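You operate a simulated robot arm through the tools that you are given. There is no shell and no other tool.

Carry out the task below with a simulated robot arm. There is one attempt and no reset: what you move stays moved.

TASK
Give the hub nipple three strokes of grease and park the coupler.
Fine: close the valve to pump and open it before the coupler comes off; the other nipples stay dry. Where these are worked on the way, their far stop is far enough and under half their travel is too little: release valve.

It is judged by the outcome, as a careful person would: the job done as asked, and still so three seconds after it is handed in. It fails if anything else is knocked over, pushed out of place, dropped, spilled or broken.

THE ROBOT
A 6-joint arm with a two-finger gripper, fixed in place. Base frame: the origin is at the foot of the arm, x ahead of it, y to its left, z up; the work surface is at about z = 840. Units: mm, rad, N and s.
With the tool pointing down near the work surface it reaches from about 120 to 680 mm from the base axis. Its first joint turns from -1.152 to 1.152 rad. Payload 2.45 kg.
Tool frame: the origin (TCP) lies between the finger pads and is the grasp point; the fingertips stand 30 mm ahead of it; z points along the fingers, y is the line along which they close. Largest opening 106 mm; the body of the gripper starts 79 mm behind the TCP.
Orientation is that of the tool frame in the base frame, as [roll, pitch, yaw] about the fixed x, y, z axes, in that order (R = Rz(yaw) Ry(pitch) Rx(roll)). With the fingers straight down and closing along the base's y, the tool's x points along the base's -x, its y along +y and its z along -z.

THE INTERFACE
- The arm moves only by the tool play_rows. Its argument "steps" is a list of rows, each a list of 7 numbers: the shift along the tool's x, y, z in m, then the turn, a rotation vector about the tool's x, y, z in rad, then the closure in counts, from 0 (fully open) to 255 (shut). In form: [[x, y, z, rx, ry, rz, hand], ...]. A call has 1 to 20 rows; each row shifts and turns the commanded pose from where the row before left it, along the tool's axes as they then stand. Each row takes 0.2 s and may step no farther than 50 mm and 0.15 rad from the row before; otherwise, or with a gripper value out of range, the whole call is refused. A pose out of reach is approached as far as the arm can. The call stops where the force on the tool passes 90 N (or 10 N more than at its start, if that is more) or the arm is blocked; 0.2 s more then pass. Each finger travels about 153 mm/s and halts on what it meets, pressing with about 40 N; the grip force reading is that of the motor and also rises with nothing between the fingers. The clock runs only during rows and for 0.2 s after the last one: add rows that do not move to give the fingers time. The reply holds the time, the measured pose of the TCP, the force on the tool along the base axes, the opening and the grip force, in the units named above and with some noise, with the torque about the TCP (base axes, N m) and any sound that the robot's microphone picked up.
- Cameras (640 x 400 px; columns grow to the right, rows downward): "scene" is fixed at [71.6, 409.5, 1416.4]; the picture's right is [-0.65, -0.76, 0.00], its down [-0.29, 0.26, -0.92] and it looks along [0.70, -0.60, -0.39] (base axes); focal length 214 px, centre (320, 200). "wrist" rides on the gripper at [76, -2, -106] in the tool frame; the picture's right is [0.02, 1.00, 0.00], its down [-0.78, 0.02, -0.62] and it looks along [-0.62, 0.01, 0.78] (tool axes); focal length 247 px, centre (320, 200). There is no depth. A picture from a camera that has moved, and an enlarged one, comes with that camera's place and axes in the base frame and with its lens. The place of the scene camera against the robot may be out by one fixed shift of up to 18 mm in any direction.
- get_image(camera): a new picture of that camera. No time passes.
- zoom(camera, box): a new picture of the part [left, top, right, bottom] of that camera's present view, enlarged. No time passes.
- sign_off(): hands the job in; it is judged then, once.

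Nothing tells you positions but the pictures and the camera data. Unless the task says otherwise, let go and move clear before handing in.

The tools are called after "Emit:" by a JSON object that holds its "fn" and its "kwargs". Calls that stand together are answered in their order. play_rows: Moves the arm, as the interface text tells. Its arguments: {"type":"object","properties":{"steps":{"type":"array"}},"required":["steps"]} The other tools are called the same way: get_image (camera) takes a picture; zoom (camera, box) takes an enlarged picture of a part of a camera's view; sign_off () hands the job in.

At the start:

```text
time: 0.0
eef_pos: [258.5, 207.9, 1346.0]
orientation: [-3.141, 0.0, 3.142]
contact_force: [-0.4, 0.5, 0.9]
wrist_torque: [0.0, -0.04, -0.02]
width: 106.0
finger_force: 0.1
```

scene: 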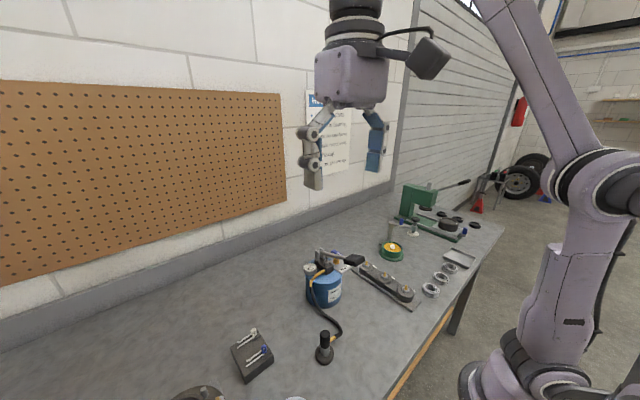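
wrist: 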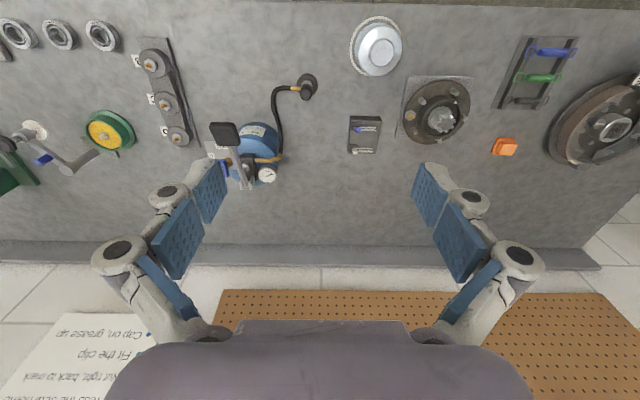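

I see a workbench with a blue grease pump (with gauge, lever and hose), a coupler standing in a holder, a bar with three pulley-like items, a hub and others. I'll look closer before moving.

Emit:
{"fn": "zoom", "kwargs": {"camera": "wrist", "box": [190, 60, 350, 200]}}

Emit:
{"fn": "zoom", "kwargs": {"camera": "wrist", "box": [100, 20, 260, 180]}}

Emit:
{"fn": "zoom", "kwargs": {"camera": "scene", "box": [280, 220, 440, 380]}}

Emit:
{"fn": "zoom", "kwargs": {"camera": "scene", "box": [160, 300, 360, 400]}}

Emit:
{"fn": "zoom", "kwargs": {"camera": "wrist", "box": [340, 20, 640, 200]}}

Emit:
{"fn": "zoom", "kwargs": {"camera": "wrist", "box": [0, 300, 200, 400]}}

Emit:
{"fn": "zoom", "kwargs": {"camera": "scene", "box": [290, 80, 410, 180]}}

```text
2.86 times, centred on (270, 130) of wrist
camera zoom: at [182.6, 204.9, 1452.2], right [-0.02, 1.0, 0.0], down [0.78, 0.02, 0.62], along [0.62, 0.01, -0.78], focal length 706 px, centre (463, 400)
```

zoom: 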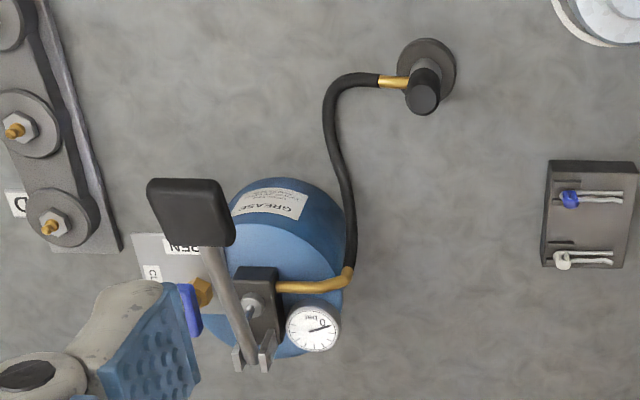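

```text
2.50 times, centred on (180, 100) of wrist
camera zoom: at [182.6, 204.9, 1452.2], right [-0.02, 1.0, 0.0], down [0.78, 0.02, 0.62], along [0.62, 0.01, -0.78], focal length 617 px, centre (670, 450)
```

zoom: 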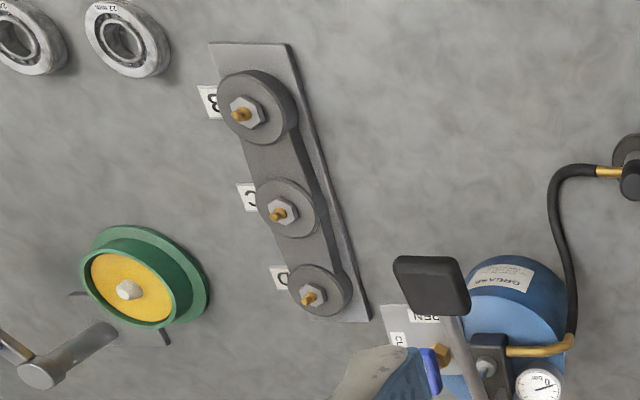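

```text
2.50 times, centred on (360, 300) of scene
camera zoom: at [71.6, 409.5, 1416.4], right [-0.65, -0.76, 0.0], down [-0.29, 0.26, -0.92], along [0.7, -0.6, -0.39], focal length 536 px, centre (220, -50)
```

zoom: 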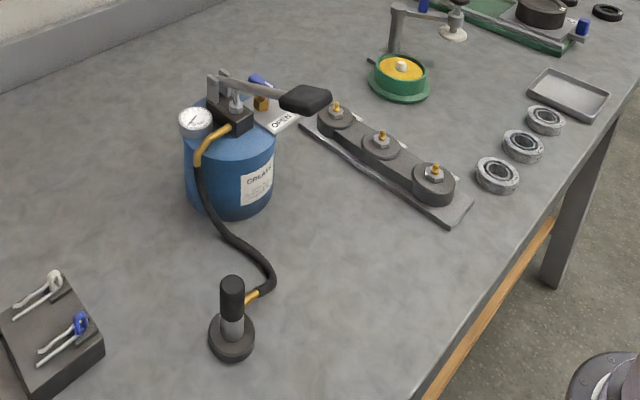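

```text
3.20 times, centred on (260, 350) of scene
camera zoom: at [71.6, 409.5, 1416.4], right [-0.65, -0.76, 0.0], down [-0.29, 0.26, -0.92], along [0.7, -0.6, -0.39], focal length 686 px, centre (512, -280)
```

zoom: 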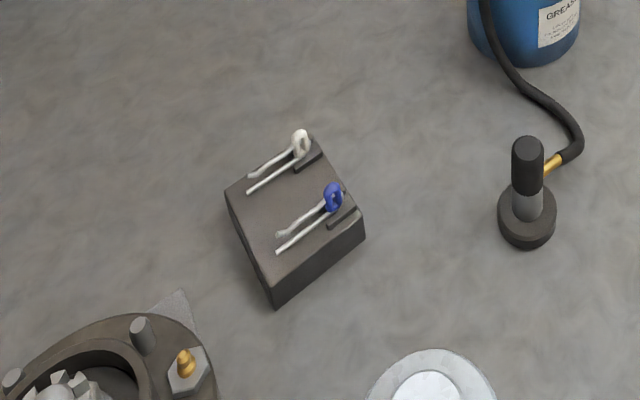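

```text
2.13 times, centred on (490, 110) of wrist
camera zoom: at [182.6, 204.9, 1452.2], right [-0.02, 1.0, 0.0], down [0.78, 0.02, 0.62], along [0.62, 0.01, -0.78], focal length 527 px, centre (-43, 392)
```

zoom: 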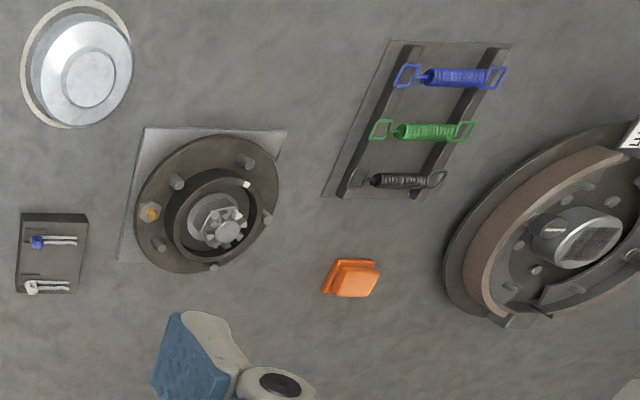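

```text
3.20 times, centred on (100, 350) of wrist
camera zoom: at [182.6, 204.9, 1452.2], right [-0.02, 1.0, 0.0], down [0.78, 0.02, 0.62], along [0.62, 0.01, -0.78], focal length 790 px, centre (1024, -280)
```

zoom: 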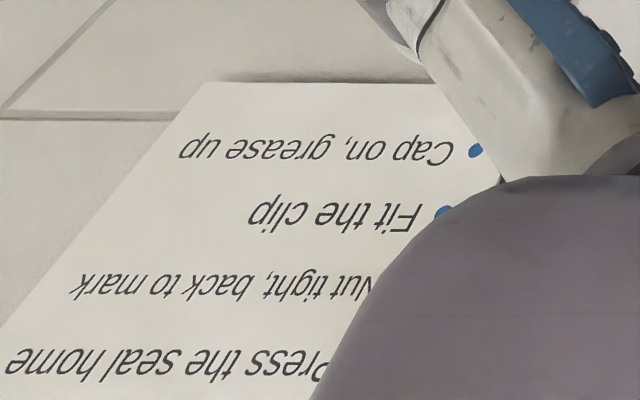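

```text
4.00 times, centred on (350, 130) of scene
camera zoom: at [71.6, 409.5, 1416.4], right [-0.65, -0.76, 0.0], down [-0.29, 0.26, -0.92], along [0.7, -0.6, -0.39], focal length 858 px, centre (200, 480)
```

zoom: 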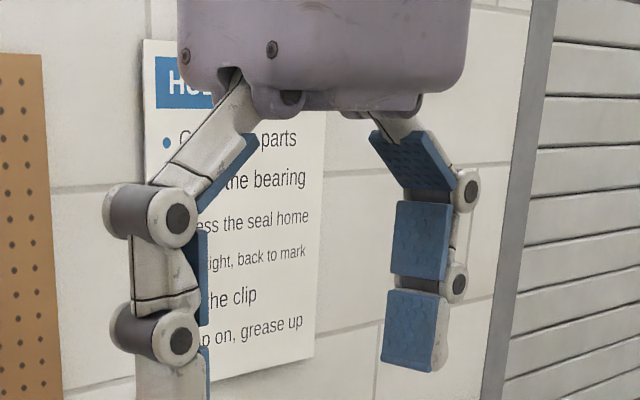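

I see the grease pump near (470, 50), the coupler standing in its holder near (330, 177), and the hub with a gold nipple near (380, 417). I'll move the wrist camera closer to the pump to study the lever and the valve.

Emit:
{"fn": "play_rows", "kwargs": {"steps": [[0.005, -0.024, 0.03, 0, 0, 0, 0], [0.005, -0.024, 0.03, 0, 0, 0, 0], [0.005, -0.024, 0.03, 0, 0, 0, 0], [0.005, -0.024, 0.03, 0, 0, 0, 0], [0.005, -0.024, 0.03, 0, 0, 0, 0], [0.005, -0.024, 0.03, 0, 0, 0, 0]]}}

Emit:
{"fn": "get_image", "kwargs": {"camera": "wrist"}}

```text
time: 1.4
eef_pos: [227.9, 63.9, 1165.8]
orientation: [-3.141, -0.001, -3.141]
contact_force: [-0.1, -0.2, -0.6]
wrist_torque: [0.01, -0.04, -0.01]
width: 106.1
finger_force: 0.0
```

```text
taken
camera wrist: at [152.3, 60.6, 1271.8], right [-0.02, 1.0, 0.0], down [0.78, 0.02, 0.62], along [0.62, 0.01, -0.78], focal length 247 px, centre (320, 200)
```

wrist: 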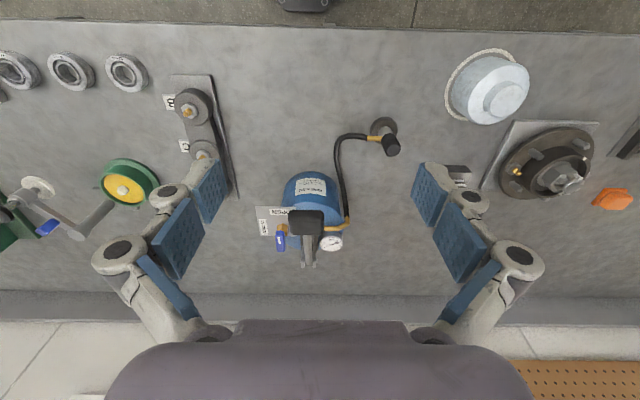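

Emit:
{"fn": "zoom", "kwargs": {"camera": "wrist", "box": [240, 160, 370, 280]}}

Emit:
{"fn": "zoom", "kwargs": {"camera": "scene", "box": [295, 235, 375, 315]}}

Emit:
{"fn": "zoom", "kwargs": {"camera": "wrist", "box": [330, 100, 430, 200]}}

Emit:
{"fn": "zoom", "kwargs": {"camera": "wrist", "box": [480, 110, 620, 220]}}

```text
3.33 times, centred on (305, 220) of wrist
camera zoom: at [152.3, 60.6, 1271.8], right [-0.02, 1.0, 0.0], down [0.78, 0.02, 0.62], along [0.62, 0.01, -0.78], focal length 823 px, centre (370, 133)
```

zoom: 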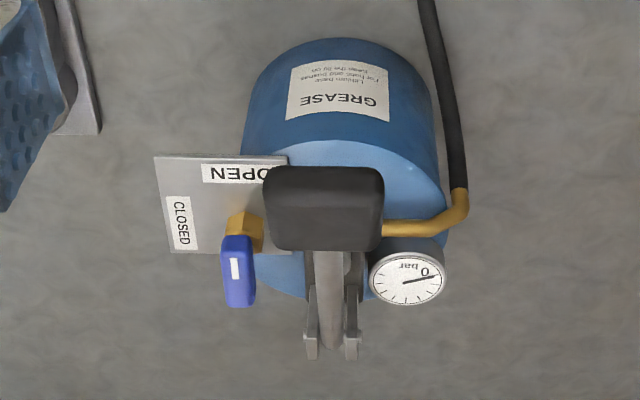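

```text
5.00 times, centred on (335, 275) of scene
camera zoom: at [71.6, 409.5, 1416.4], right [-0.65, -0.76, 0.0], down [-0.29, 0.26, -0.92], along [0.7, -0.6, -0.39], focal length 1072 px, centre (245, -175)
```

zoom: 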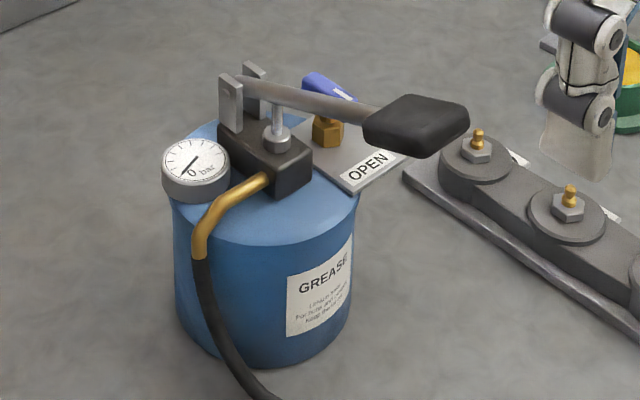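

```text
4.00 times, centred on (380, 150) of wrist
camera zoom: at [152.3, 60.6, 1271.8], right [-0.02, 1.0, 0.0], down [0.78, 0.02, 0.62], along [0.62, 0.01, -0.78], focal length 988 px, centre (80, 400)
```

zoom: 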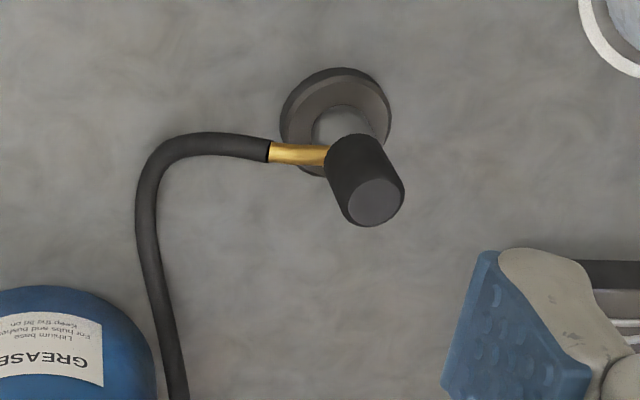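

```text
3.64 times, centred on (550, 165) of wrist
camera zoom: at [152.3, 60.6, 1271.8], right [-0.02, 1.0, 0.0], down [0.78, 0.02, 0.62], along [0.62, 0.01, -0.78], focal length 898 px, centre (-516, 327)
```

zoom: 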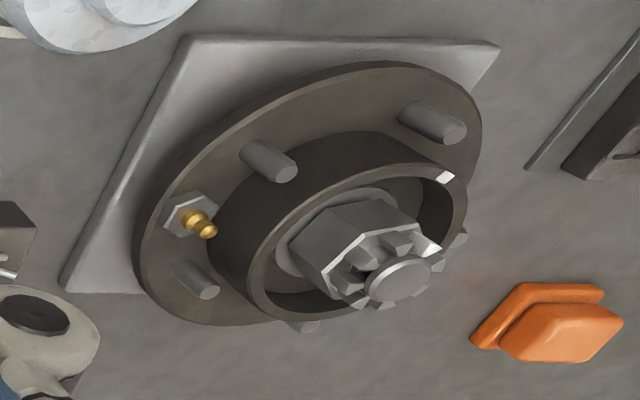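

The valve, lever and coupler are visible. I'll zoom in hard on the valve, pump head and hub nipple from here.

Emit:
{"fn": "zoom", "kwargs": {"camera": "wrist", "box": [255, 195, 305, 260]}}

Emit:
{"fn": "zoom", "kwargs": {"camera": "scene", "box": [335, 245, 375, 275]}}

Emit:
{"fn": "zoom", "kwargs": {"camera": "scene", "box": [325, 245, 355, 280]}}

Emit:
{"fn": "zoom", "kwargs": {"camera": "scene", "box": [305, 320, 345, 370]}}

Emit:
{"fn": "zoom", "kwargs": {"camera": "wrist", "box": [500, 150, 550, 200]}}

```text
6.15 times, centred on (280, 228) of wrist
camera zoom: at [152.3, 60.6, 1271.8], right [-0.02, 1.0, 0.0], down [0.78, 0.02, 0.62], along [0.62, 0.01, -0.78], focal length 1520 px, centre (566, 31)
```

zoom: 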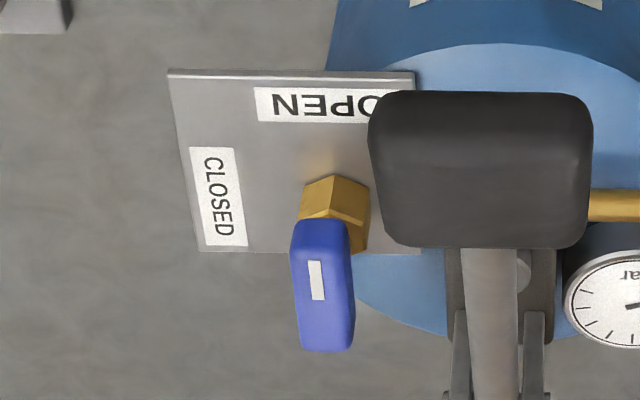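

```text
13.33 times, centred on (355, 260) of scene
camera zoom: at [71.6, 409.5, 1416.4], right [-0.65, -0.76, 0.0], down [-0.29, 0.26, -0.92], along [0.7, -0.6, -0.39], focal length 2860 px, centre (-147, -600)
```

zoom: 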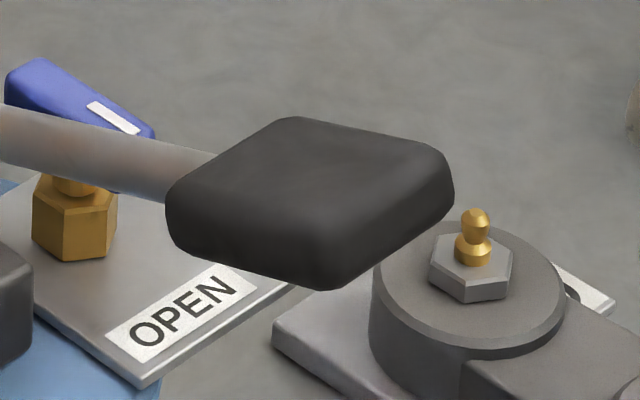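

```text
11.43 times, centred on (340, 262) of scene
camera zoom: at [71.6, 409.5, 1416.4], right [-0.65, -0.76, 0.0], down [-0.29, 0.26, -0.92], along [0.7, -0.6, -0.39], focal length 2451 px, centre (91, -514)
```

zoom: 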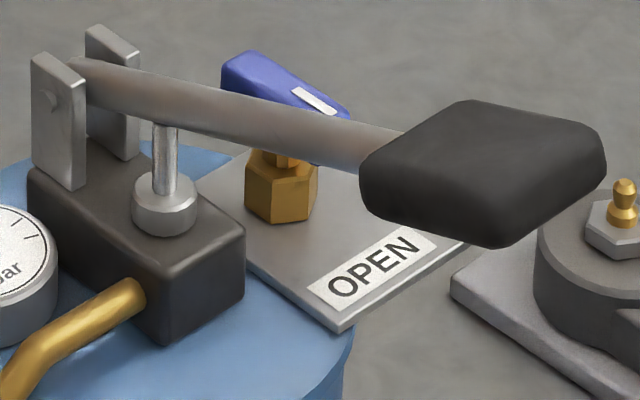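

```text
8.00 times, centred on (325, 345) of scene
camera zoom: at [71.6, 409.5, 1416.4], right [-0.65, -0.76, 0.0], down [-0.29, 0.26, -0.92], along [0.7, -0.6, -0.39], focal length 1716 px, centre (280, -960)
```

zoom: 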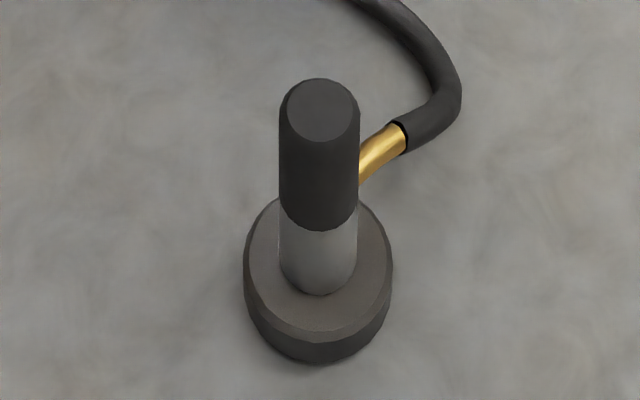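

```text
8.00 times, centred on (525, 175) of wrist
camera zoom: at [152.3, 60.6, 1271.8], right [-0.02, 1.0, 0.0], down [0.78, 0.02, 0.62], along [0.62, 0.01, -0.78], focal length 1976 px, centre (-1320, 400)
```

zoom: 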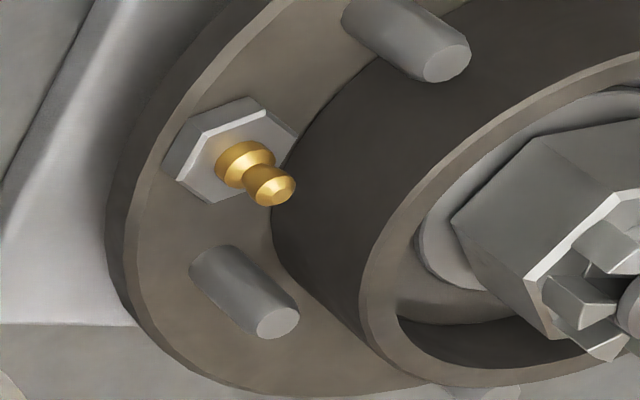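

The valve knob's white mark points to OPEN (toward the arm), CLOSED is at its right (-y) side; the lever grip is raised near (362, 46, 1050). Next I'll move over toward the hub to measure its nipple.

Emit:
{"fn": "play_rows", "kwargs": {"steps": [[0, 0.0445, 0.011, 0, 0, 0, 0], [0, 0.0445, 0.011, 0, 0, 0, 0], [0, 0.0445, 0.011, 0, 0, 0, 0], [0, 0.0445, 0.011, 0, 0, 0, 0], [0, 0.0445, 0.011, 0, 0, 0, 0], [0, 0.0445, 0.011, 0, 0, 0, 0], [0, 0.0445, 0.011, 0, 0, 0, 0], [0, 0.0445, 0.011, 0, 0, 0, 0], [0, 0, 0, 0, 0, 0, 0]]}}

Emit:
{"fn": "get_image", "kwargs": {"camera": "wrist"}}

Emit:
{"fn": "get_image", "kwargs": {"camera": "scene"}}

```text
time: 3.4
eef_pos: [229.3, 419.8, 1077.0]
orientation: [3.141, -0.001, 3.14]
contact_force: [0.0, -0.7, 0.7]
wrist_torque: [-0.01, 0.01, 0.01]
width: 105.9
finger_force: 0.1
```

```text
taken
camera wrist: at [152.6, 417.7, 1183.6], right [-0.02, 1.0, 0.0], down [0.78, 0.02, 0.62], along [0.62, 0.01, -0.78], focal length 247 px, centre (320, 200)
```

wrist: 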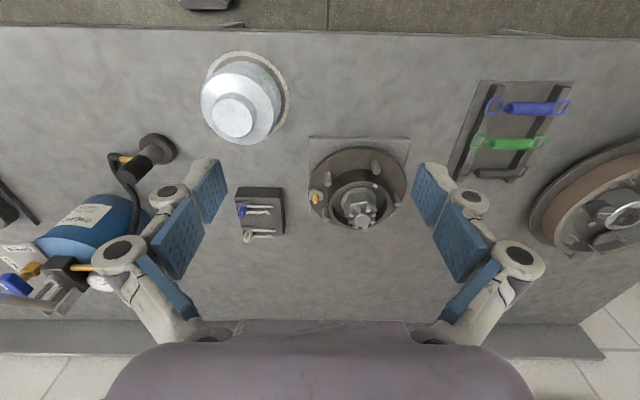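

```text
taken
```

scene: 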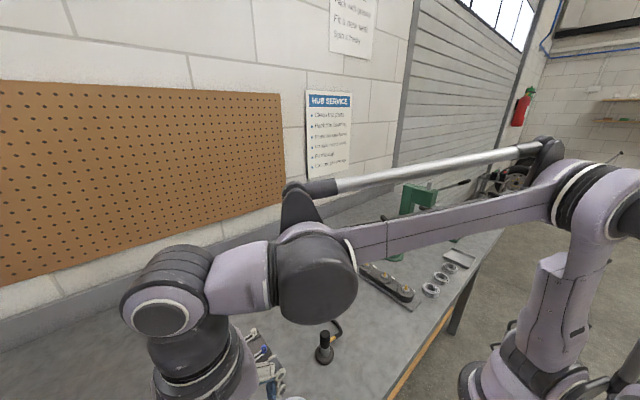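

Emit:
{"fn": "zoom", "kwargs": {"camera": "wrist", "box": [295, 130, 415, 240]}}

Emit:
{"fn": "zoom", "kwargs": {"camera": "wrist", "box": [300, 180, 340, 220]}}

Emit:
{"fn": "zoom", "kwargs": {"camera": "wrist", "box": [100, 125, 190, 200]}}

Emit:
{"fn": "zoom", "kwargs": {"camera": "scene", "box": [250, 45, 400, 195]}}

```text
3.64 times, centred on (355, 185) of wrist
camera zoom: at [152.6, 417.7, 1183.6], right [-0.02, 1.0, 0.0], down [0.78, 0.02, 0.62], along [0.62, 0.01, -0.78], focal length 898 px, centre (193, 254)
```

zoom: 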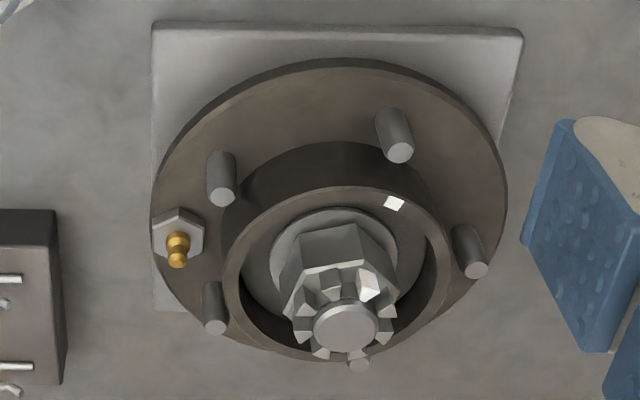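

```text
10.00 times, centred on (320, 200) of wrist
camera zoom: at [152.6, 417.7, 1183.6], right [-0.02, 1.0, 0.0], down [0.78, 0.02, 0.62], along [0.62, 0.01, -0.78], focal length 2470 px, centre (320, 200)
```

zoom: 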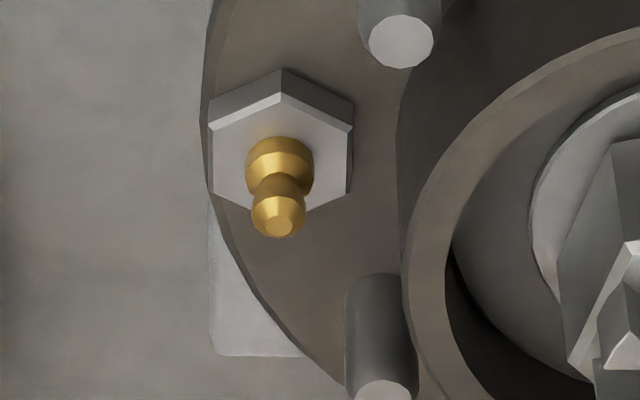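

```text
5.33 times, centred on (145, 162) of wrist
camera zoom: at [152.6, 417.7, 1183.6], right [-0.02, 1.0, 0.0], down [0.78, 0.02, 0.62], along [0.62, 0.01, -0.78], focal length 1317 px, centre (1253, 400)
```

zoom: 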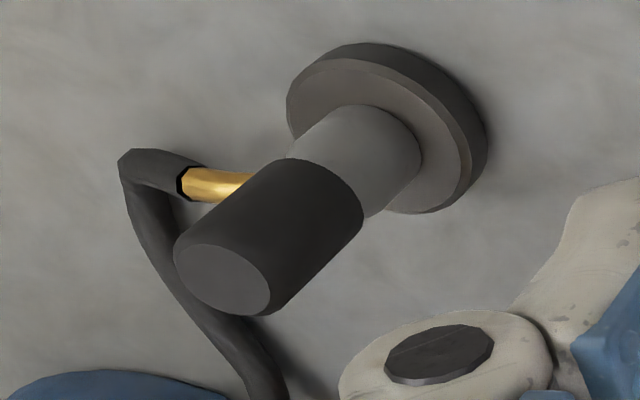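

```text
2.67 times, centred on (325, 120) of scene
camera zoom: at [71.6, 409.5, 1416.4], right [-0.65, -0.76, 0.0], down [-0.29, 0.26, -0.92], along [0.7, -0.6, -0.39], focal length 572 px, centre (307, 413)
```

zoom: 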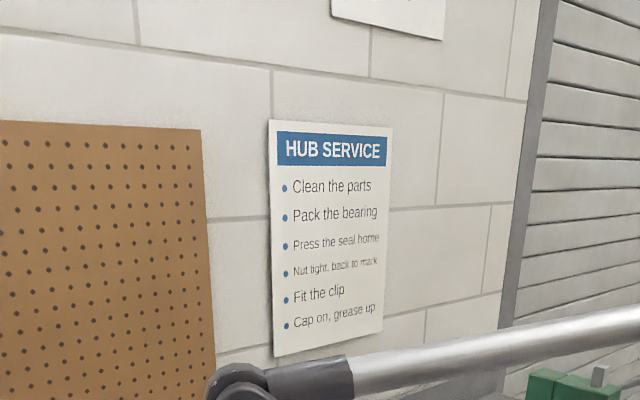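

Measured: hub nipple tip about (378, 415, 906), vertical; coupler top about (327, 178, 924) standing upright in its cup, hose leaving toward -y. I'll go above the coupler and yaw so the fingers close roughly along x, clear of the hose fitting.

Emit:
{"fn": "play_rows", "kwargs": {"steps": [[-0.01635, -0.0403, 0.0108, 0, 0, 0, 0], [-0.01635, -0.0403, 0.0108, 0, 0, 0, 0], [-0.01635, -0.0403, 0.0108, 0, 0, 0, 0], [-0.01635, -0.0403, 0.0108, 0, 0, 0, 0], [-0.01635, -0.0403, 0.0108, 0, 0, 0, 0], [-0.01635, -0.0403, 0.0108, 0, 0, 0, 0], [0, 0, 0, 0, 0, -0.1309, 0], [0, 0, 0, 0, 0, -0.1309, 0], [0, 0, 0, 0, 0, -0.1309, 0], [0, 0, 0, 0, 0, -0.1309, 0], [0, 0, 0, 0, 0, -0.1309, 0], [0, 0, 0, 0, 0, -0.1309, 0], [0, 0, 0, 0, 0, -0.1309, 0], [0, 0, 0, 0, 0, -0.1309, 0], [0, 0, 0, 0, 0, -0.1309, 0], [0, 0, 0, 0, 0, -0.1309, 0], [0, 0, 0, 0, 0, 0, 0]]}}

Emit:
{"fn": "get_image", "kwargs": {"camera": "wrist"}}

Emit:
{"fn": "get_image", "kwargs": {"camera": "scene"}}

```text
time: 7.0
eef_pos: [326.5, 177.7, 1012.0]
orientation: [3.141, 0.0, -1.832]
contact_force: [-1.1, 0.3, -0.7]
wrist_torque: [-0.03, -0.01, -0.01]
width: 106.1
finger_force: 0.0
```

```text
taken
camera wrist: at [309.4, 102.3, 1119.1], right [-0.97, 0.24, 0.0], down [0.18, 0.76, 0.62], along [0.15, 0.6, -0.78], focal length 247 px, centre (320, 200)
```

wrist: 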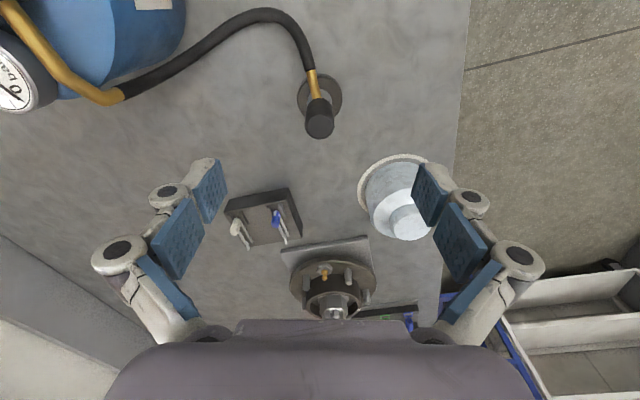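

```text
taken
```

scene: 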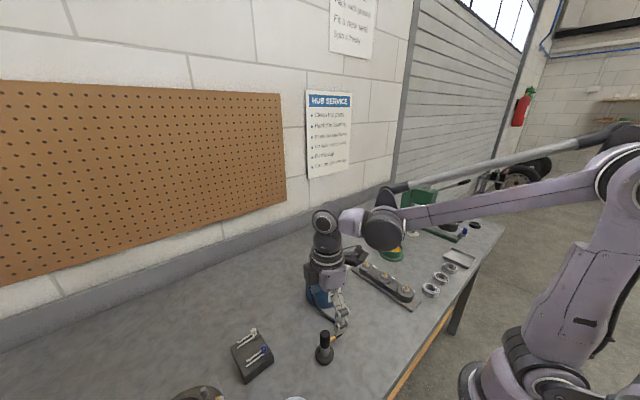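

Emit:
{"fn": "zoom", "kwargs": {"camera": "wrist", "box": [270, 60, 370, 150]}}

Emit:
{"fn": "zoom", "kwargs": {"camera": "scene", "box": [280, 200, 390, 370]}}

```text
4.44 times, centred on (320, 105) of wrist
camera zoom: at [309.4, 102.3, 1119.1], right [-0.97, 0.24, 0.0], down [0.18, 0.76, 0.62], along [0.15, 0.6, -0.78], focal length 1098 px, centre (320, 622)
```

zoom: 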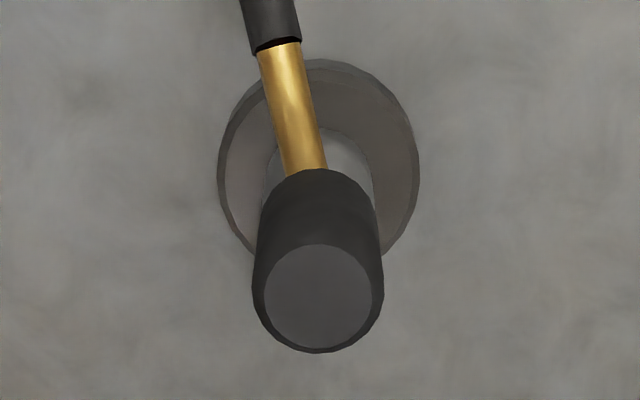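

```text
2.35 times, centred on (335, 285) of scene
camera zoom: at [71.6, 409.5, 1416.4], right [-0.65, -0.76, 0.0], down [-0.29, 0.26, -0.92], along [0.7, -0.6, -0.39], focal length 505 px, centre (285, 0)
```

zoom: 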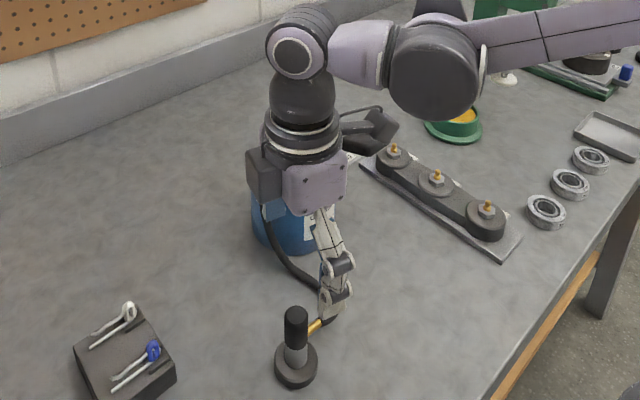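

The coupler is centred at about (328.5, 178.3). I'll descend around it with the fingers open, then check before closing.

Emit:
{"fn": "play_rows", "kwargs": {"steps": [[-0.0003, -0.00045, 0.025, 0, 0, 0, 60], [-0.0003, -0.00045, 0.025, 0, 0, 0, 90], [-0.0003, -0.00045, 0.025, 0, 0, 0, 110], [-0.0002, -0.00045, 0.025, 0, 0, 0, 110], [0, 0, 0.007, 0, 0, 0, 110], [0, 0, 0, 0, 0, 0, 110]]}}

Emit:
{"fn": "get_image", "kwargs": {"camera": "wrist"}}

Emit:
{"fn": "zoom", "kwargs": {"camera": "scene", "box": [280, 250, 390, 370]}}

```text
time: 8.4
eef_pos: [329.1, 178.0, 905.7]
orientation: [3.141, 0.001, -1.833]
contact_force: [-0.5, 0.2, 0.4]
wrist_torque: [0.05, -0.01, -0.01]
width: 60.3
finger_force: 0.1
```

```text
taken
camera wrist: at [311.7, 102.7, 1012.5], right [-0.97, 0.24, 0.0], down [0.19, 0.76, 0.62], along [0.15, 0.6, -0.78], focal length 247 px, centre (320, 200)
```

wrist: 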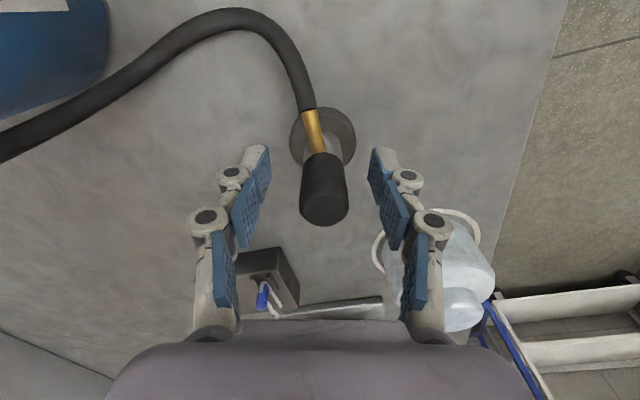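

```text
3.33 times, centred on (335, 310) of scene
camera zoom: at [71.6, 409.5, 1416.4], right [-0.65, -0.76, 0.0], down [-0.29, 0.26, -0.92], along [0.7, -0.6, -0.39], focal length 715 px, centre (270, -167)
```

zoom: 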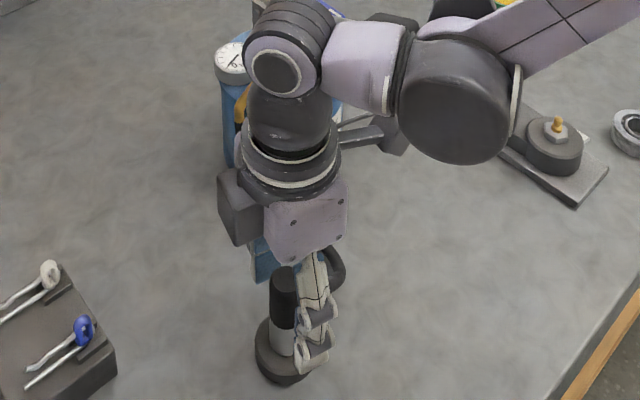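

The coupler sits between the pads, about 2 mm to the -x side of centre; I'll nudge and close on it.

Emit:
{"fn": "play_rows", "kwargs": {"steps": [[0.0004, 0.0016, 0, 0, 0, 0, 110], [0, 0, 0, 0, 0, 0, 180], [0, 0, 0, 0, 0, 0, 255], [0, 0, 0, 0, 0, 0, 255]]}}

Emit:
{"fn": "get_image", "kwargs": {"camera": "wrist"}}

```text
time: 9.4
eef_pos: [327.9, 177.2, 905.1]
orientation: [3.141, 0.0, -1.834]
contact_force: [-1.0, 1.0, -0.4]
wrist_torque: [0.05, 0.05, 0.01]
width: 23.8
finger_force: 40.4
```

```text
taken
camera wrist: at [309.8, 102.7, 1012.6], right [-0.97, 0.24, 0.0], down [0.19, 0.76, 0.62], along [0.15, 0.6, -0.78], focal length 247 px, centre (320, 200)
```

wrist: 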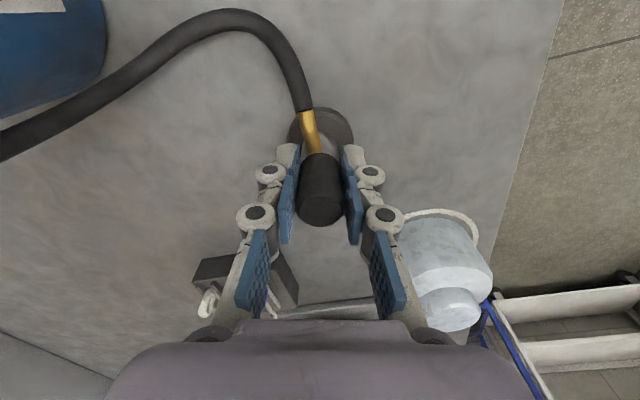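

Emit:
{"fn": "zoom", "kwargs": {"camera": "wrist", "box": [260, 130, 380, 250]}}

Emit:
{"fn": "play_rows", "kwargs": {"steps": [[0, 0, -0.005, 0, 0, 0, 255], [0, 0, -0.01, 0, 0, 0, 255], [0, 0, -0.015, 0, 0, 0, 255], [0, 0, -0.02, 0, 0, 0, 255], [0, 0, 0, 0, 0, 0, 255]]}}

Emit:
{"fn": "get_image", "kwargs": {"camera": "wrist"}}

Emit:
{"fn": "zoom", "kwargs": {"camera": "scene", "box": [280, 250, 390, 370]}}

```text
3.33 times, centred on (320, 190) of wrist
camera zoom: at [309.8, 102.7, 1012.6], right [-0.97, 0.24, 0.0], down [0.19, 0.76, 0.62], along [0.15, 0.6, -0.78], focal length 823 px, centre (320, 233)
```

zoom: 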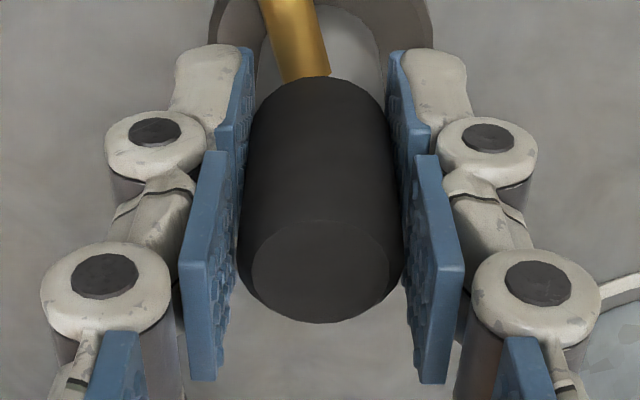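

```text
time: 10.6
eef_pos: [327.7, 177.9, 955.8]
orientation: [-3.14, -0.001, -1.831]
contact_force: [0.6, -0.2, -1.8]
wrist_torque: [0.01, 0.01, -0.01]
width: 24.0
finger_force: 40.3
```

```text
taken
camera wrist: at [309.7, 102.7, 1062.4], right [-0.97, 0.24, 0.0], down [0.19, 0.76, 0.62], along [0.15, 0.6, -0.78], focal length 247 px, centre (320, 200)
```

wrist: 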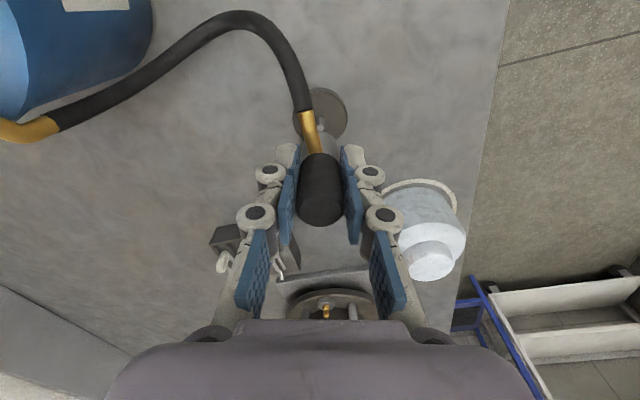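

```text
3.33 times, centred on (335, 310) of scene
camera zoom: at [71.6, 409.5, 1416.4], right [-0.65, -0.76, 0.0], down [-0.29, 0.26, -0.92], along [0.7, -0.6, -0.39], focal length 715 px, centre (270, -167)
```

zoom: 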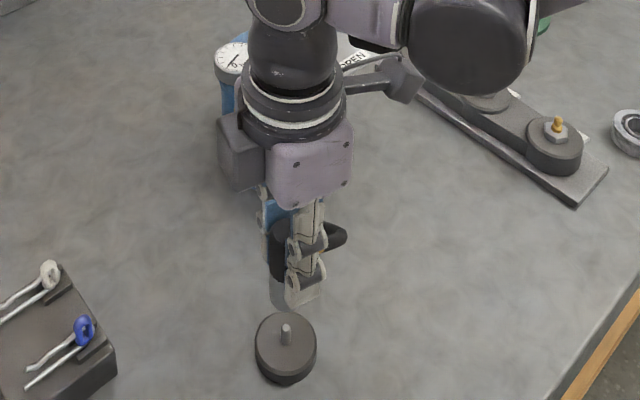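

The coupler lifts freely off its peg-type holder (parked TCP pose was about (327.9, 177.2, 905.1), yaw -1.833). Now I carry it at height to above the hub nipple.

Emit:
{"fn": "play_rows", "kwargs": {"steps": [[0, 0, -0.022, 0, 0, 0, 255], [0, 0, -0.022, 0, 0, 0, 255], [-0.0202, 0.00107, 0, 0, 0, 0, 255], [-0.0202, 0.00107, 0, 0, 0, 0, 255], [-0.0202, 0.00107, 0, 0, 0, 0, 255], [-0.0202, 0.00107, 0, 0, 0, 0, 255], [-0.0202, 0.00107, 0, 0, 0, 0, 255], [-0.0202, 0.00107, 0, 0, 0, 0, 255], [-0.0202, 0.00107, 0, 0, 0, 0, 255], [-0.0202, 0.00107, 0, 0, 0, 0, 255], [-0.0202, 0.00107, 0, 0, 0, 0, 255], [0, 0, 0, 0, 0, 0, 255]]}}

Emit:
{"fn": "get_image", "kwargs": {"camera": "wrist"}}

Emit:
{"fn": "get_image", "kwargs": {"camera": "scene"}}

```text
time: 13.2
eef_pos: [364.7, 357.6, 999.2]
orientation: [3.141, 0.0, -1.833]
contact_force: [0.4, 0.0, -1.8]
wrist_torque: [0.01, 0.04, 0.01]
width: 24.0
finger_force: 40.3
```

```text
taken
camera wrist: at [347.3, 282.0, 1106.3], right [-0.97, 0.24, 0.0], down [0.19, 0.76, 0.62], along [0.15, 0.6, -0.78], focal length 247 px, centre (320, 200)
```

wrist: 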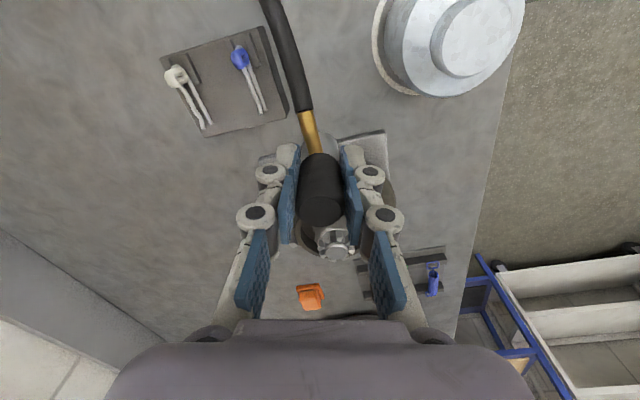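

```text
taken
```

scene: 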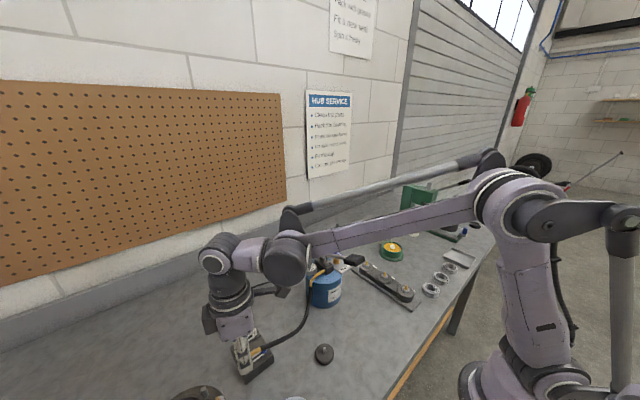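

Emit:
{"fn": "play_rows", "kwargs": {"steps": [[-0.0197, 0.0007, 0, 0, 0, 0, 255], [-0.0197, 0.0007, 0, 0, 0, 0, 255], [-0.0197, 0.0007, 0, 0, 0, 0, 255], [0, 0, 0, 0, 0, 0, 255]]}}

Emit:
{"fn": "get_image", "kwargs": {"camera": "wrist"}}

Emit:
{"fn": "zoom", "kwargs": {"camera": "wrist", "box": [250, 90, 390, 260]}}

Emit:
{"fn": "zoom", "kwargs": {"camera": "scene", "box": [160, 300, 360, 400]}}

```text
time: 14.2
eef_pos: [378.1, 414.6, 999.0]
orientation: [3.14, 0.0, -1.832]
contact_force: [0.4, 0.9, -1.8]
wrist_torque: [-0.02, -0.03, 0.04]
width: 24.0
finger_force: 40.3
```

```text
taken
camera wrist: at [360.6, 339.3, 1105.7], right [-0.97, 0.24, 0.0], down [0.19, 0.76, 0.62], along [0.15, 0.6, -0.78], focal length 247 px, centre (320, 200)
```

wrist: 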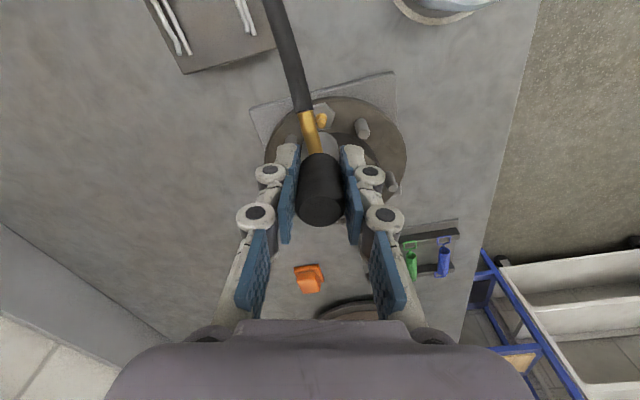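

```text
2.35 times, centred on (320, 175) of wrist
camera zoom: at [360.6, 339.3, 1105.7], right [-0.97, 0.24, 0.0], down [0.19, 0.76, 0.62], along [0.15, 0.6, -0.78], focal length 581 px, centre (320, 259)
```

zoom: 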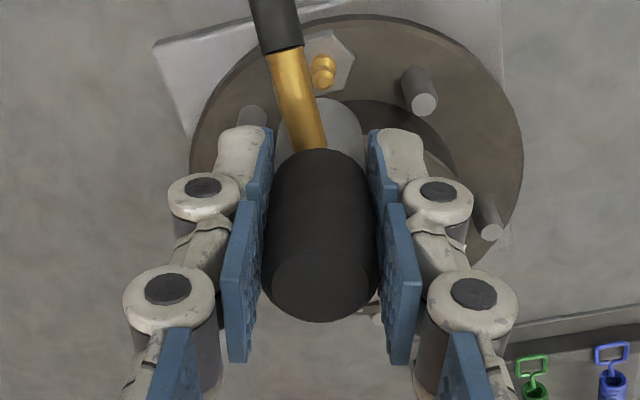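

```text
3.20 times, centred on (260, 350) of scene
camera zoom: at [71.6, 409.5, 1416.4], right [-0.65, -0.76, 0.0], down [-0.29, 0.26, -0.92], along [0.7, -0.6, -0.39], focal length 686 px, centre (512, -280)
```

zoom: 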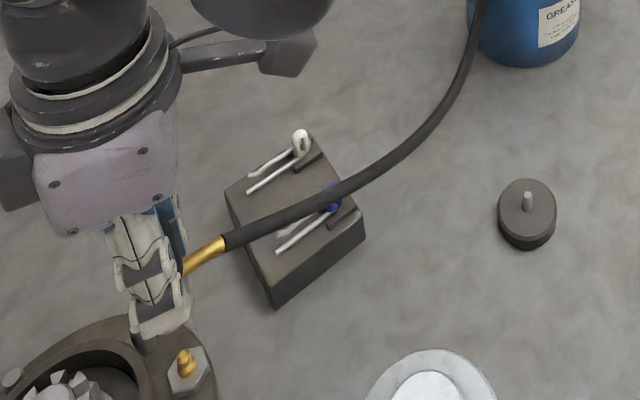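

Emit:
{"fn": "zoom", "kwargs": {"camera": "wrist", "box": [300, 95, 345, 135]}}

Emit:
{"fn": "zoom", "kwargs": {"camera": "scene", "box": [190, 370, 240, 400]}}

```text
10.00 times, centred on (322, 115) of wrist
camera zoom: at [360.6, 339.3, 1105.7], right [-0.97, 0.24, 0.0], down [0.19, 0.76, 0.62], along [0.15, 0.6, -0.78], focal length 2470 px, centre (295, 1050)
```

zoom: 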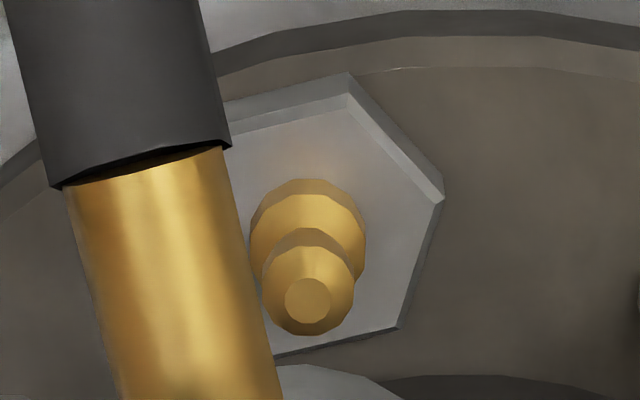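

```text
12.80 times, centred on (215, 385) of scene
camera zoom: at [71.6, 409.5, 1416.4], right [-0.65, -0.76, 0.0], down [-0.29, 0.26, -0.92], along [0.7, -0.6, -0.39], focal length 2745 px, centre (1664, -2168)
```

zoom: 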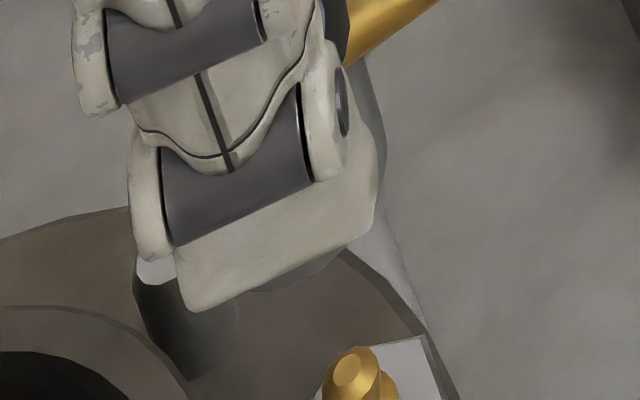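

The nipple tip lies almost directly under the coupler, perhaps 1–2 mm further in +y. I'll correct slightly and descend to just above the tip, then look again.

Emit:
{"fn": "play_rows", "kwargs": {"steps": [[-0.0013, 0.0003, 0.012, 0, 0, 0, 255], [0, 0, 0.012, 0, 0, 0, 255], [0, 0, 0.012, 0, 0, 0, 255], [0, 0, 0, 0, 0, 0, 255]]}}

Emit:
{"fn": "zoom", "kwargs": {"camera": "wrist", "box": [280, 95, 360, 165]}}

Emit:
{"fn": "zoom", "kwargs": {"camera": "scene", "box": [180, 350, 250, 400]}}

```text
time: 15.2
eef_pos: [378.2, 415.9, 962.7]
orientation: [-3.14, 0.0, -1.833]
contact_force: [0.1, 0.0, -1.0]
wrist_torque: [0.01, 0.0, 0.0]
width: 23.9
finger_force: 40.2
```

```text
5.71 times, centred on (320, 130) of wrist
camera zoom: at [360.7, 340.6, 1070.0], right [-0.97, 0.24, 0.0], down [0.19, 0.76, 0.62], along [0.15, 0.6, -0.78], focal length 1411 px, centre (320, 600)
```

zoom: 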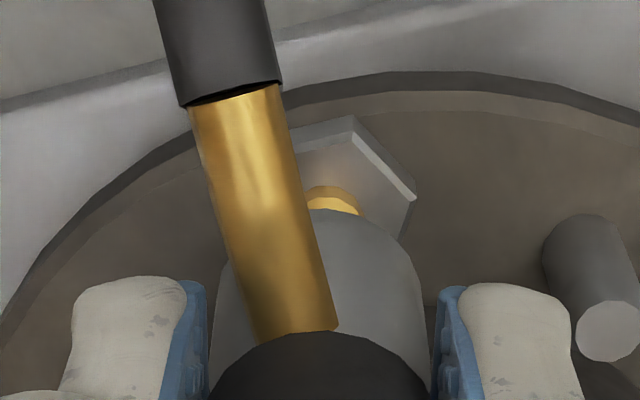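

```text
8.00 times, centred on (215, 375) of scene
camera zoom: at [71.6, 409.5, 1416.4], right [-0.65, -0.76, 0.0], down [-0.29, 0.26, -0.92], along [0.7, -0.6, -0.39], focal length 1716 px, centre (1160, -1200)
```

zoom: 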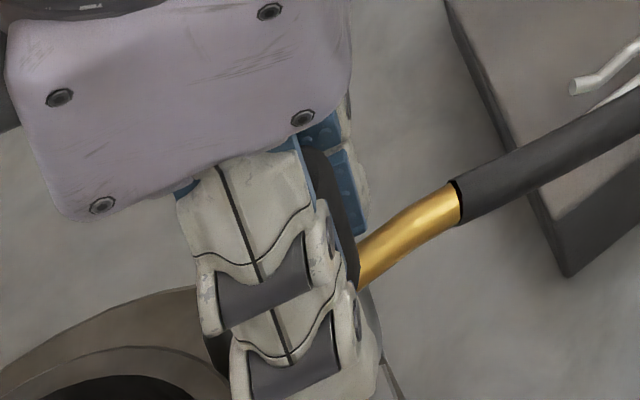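

The coupler mouth is a few mm above the tip; the nipple looks about 1 mm toward -x. I'll correct and ease down onto it, watching the force.

Emit:
{"fn": "play_rows", "kwargs": {"steps": [[-0.0006, 0.001, 0, 0, 0, 0, 255], [0, 0, 0.003, 0, 0, 0, 255], [0, 0, 0.003, 0, 0, 0, 255], [0, 0, 0.002, 0, 0, 0, 255], [0, 0, 0, 0, 0, 0, 255]]}}

Emit:
{"fn": "zoom", "kwargs": {"camera": "wrist", "box": [280, 95, 360, 165]}}

```text
time: 16.4
eef_pos: [377.5, 416.5, 955.7]
orientation: [3.141, -0.001, -1.832]
contact_force: [0.2, -0.6, -1.6]
wrist_torque: [-0.02, 0.0, -0.03]
width: 23.9
finger_force: 39.9
```

```text
5.71 times, centred on (320, 130) of wrist
camera zoom: at [359.8, 341.0, 1062.1], right [-0.97, 0.24, 0.0], down [0.19, 0.76, 0.62], along [0.15, 0.6, -0.78], focal length 1411 px, centre (320, 600)
```

zoom: 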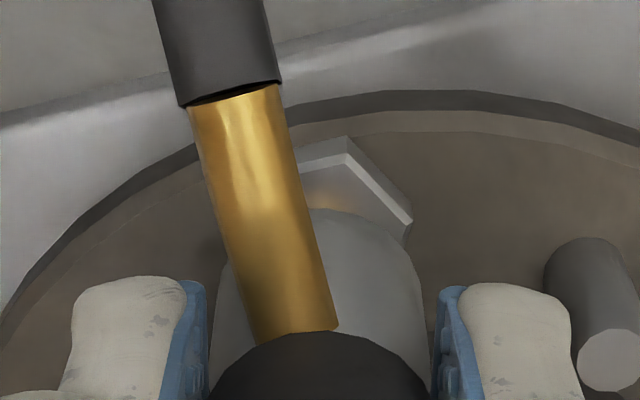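

Emit:
{"fn": "play_rows", "kwargs": {"steps": [[0, 0, 0.002, 0, 0, 0, 255], [0, 0, 0.002, 0, 0, 0, 255], [0, 0, 0.002, 0, 0, 0, 255], [0, 0, 0, 0, 0, 0, 255]]}}

Emit:
{"fn": "zoom", "kwargs": {"camera": "wrist", "box": [280, 95, 360, 165]}}

```text
time: 17.4
eef_pos: [377.5, 415.7, 949.2]
orientation: [3.141, 0.001, -1.833]
contact_force: [-0.1, 0.5, -1.7]
wrist_torque: [-0.02, -0.02, -0.02]
width: 23.9
finger_force: 40.2
```

```text
5.71 times, centred on (320, 130) of wrist
camera zoom: at [359.6, 341.2, 1056.0], right [-0.97, 0.24, 0.0], down [0.19, 0.76, 0.62], along [0.15, 0.6, -0.78], focal length 1411 px, centre (320, 600)
```

zoom: 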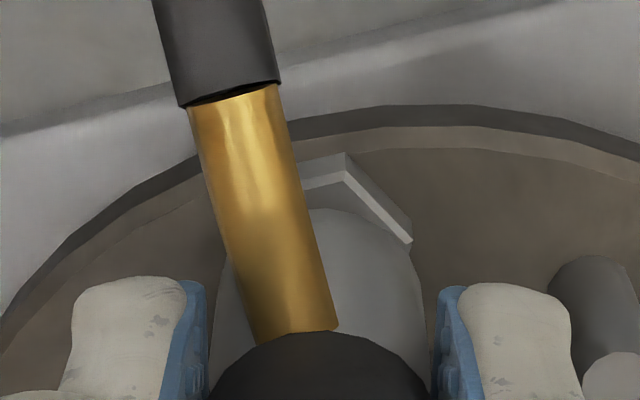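

Emit:
{"fn": "play_rows", "kwargs": {"steps": [[0, 0, 0.002, 0, 0, 0, 255], [0, 0, 0.002, 0, 0, 0, 255], [0, 0, 0.002, 0, 0, 0, 255], [0, 0, 0, 0, 0, 0, 255]]}}

Emit:
{"fn": "zoom", "kwargs": {"camera": "wrist", "box": [280, 95, 360, 165]}}

```text
time: 18.4
eef_pos: [377.1, 416.9, 944.1]
orientation: [-3.14, -0.001, -1.834]
contact_force: [0.4, -0.7, -0.7]
wrist_torque: [0.01, 0.01, 0.0]
width: 23.7
finger_force: 39.9
```

```text
5.71 times, centred on (320, 130) of wrist
camera zoom: at [359.8, 341.1, 1050.1], right [-0.97, 0.24, 0.0], down [0.19, 0.76, 0.62], along [0.15, 0.6, -0.78], focal length 1411 px, centre (320, 600)
```

zoom: 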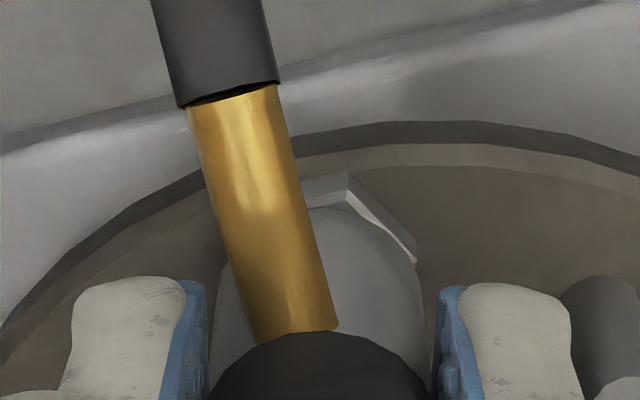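

Emit:
{"fn": "play_rows", "kwargs": {"steps": [[0, 0, 0.0015, 0, 0, 0, 255], [0, 0, 0.0015, 0, 0, 0, 255], [0, 0, 0.0015, 0, 0, 0, 255], [0, 0, 0, 0, 0, 0, 255]]}}

Emit:
{"fn": "zoom", "kwargs": {"camera": "wrist", "box": [280, 95, 360, 165]}}

```text
time: 19.4
eef_pos: [377.6, 416.2, 939.7]
orientation: [3.141, 0.001, -1.832]
contact_force: [1.2, 2.2, 32.3]
wrist_torque: [0.12, -0.05, -0.03]
width: 23.9
finger_force: 40.7
```

```text
5.71 times, centred on (320, 130) of wrist
camera zoom: at [359.6, 340.8, 1046.6], right [-0.97, 0.24, 0.0], down [0.19, 0.76, 0.62], along [0.15, 0.6, -0.78], focal length 1411 px, centre (320, 600)
```

zoom: 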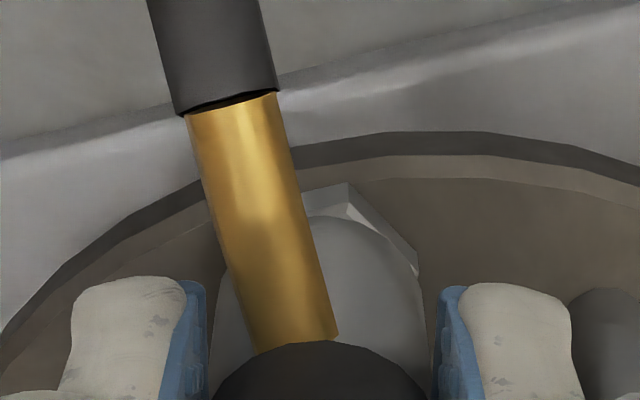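

The coupler met resistance at about 32 N with a slight slip in the grip. I'll press a little further to see whether it snaps on.

Emit:
{"fn": "play_rows", "kwargs": {"steps": [[0, 0, 0.0015, 0, 0, 0, 255], [0, 0, 0.0015, 0, 0, 0, 255], [0, 0, 0, 0, 0, 0, 255]]}}

Emit:
{"fn": "zoom", "kwargs": {"camera": "wrist", "box": [280, 95, 360, 165]}}

Emit:
{"fn": "zoom", "kwargs": {"camera": "wrist", "box": [260, 130, 380, 250]}}

```text
time: 20.2
eef_pos: [376.8, 415.9, 937.9]
orientation: [3.142, 0.0, -1.833]
contact_force: [1.1, 0.3, 35.9]
wrist_torque: [0.09, -0.05, 0.02]
width: 23.9
finger_force: 40.0
```

```text
5.71 times, centred on (320, 130) of wrist
camera zoom: at [359.6, 340.8, 1044.1], right [-0.97, 0.24, 0.0], down [0.19, 0.76, 0.62], along [0.15, 0.6, -0.78], focal length 1411 px, centre (320, 600)
```

zoom: 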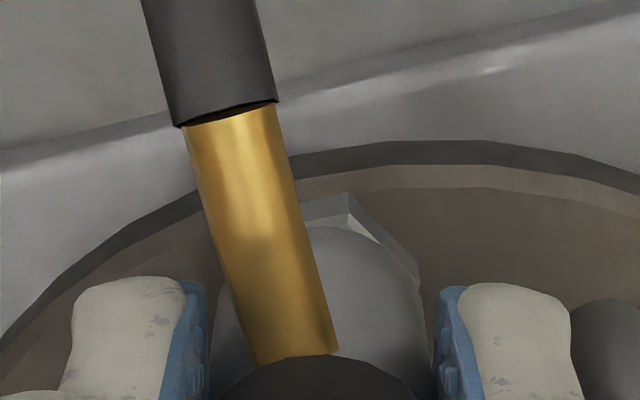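

```text
3.33 times, centred on (320, 190) of wrist
camera zoom: at [359.6, 340.8, 1044.1], right [-0.97, 0.24, 0.0], down [0.19, 0.76, 0.62], along [0.15, 0.6, -0.78], focal length 823 px, centre (320, 233)
```

zoom: 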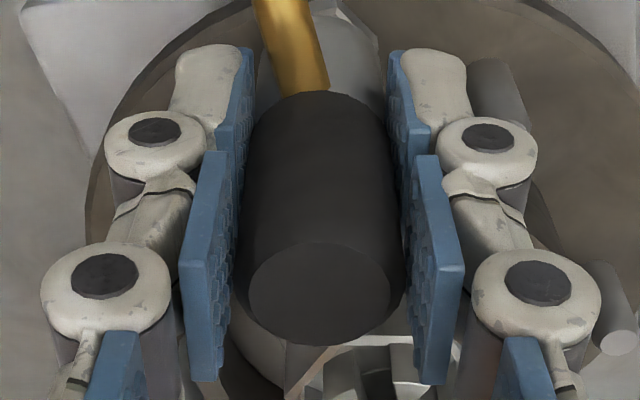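

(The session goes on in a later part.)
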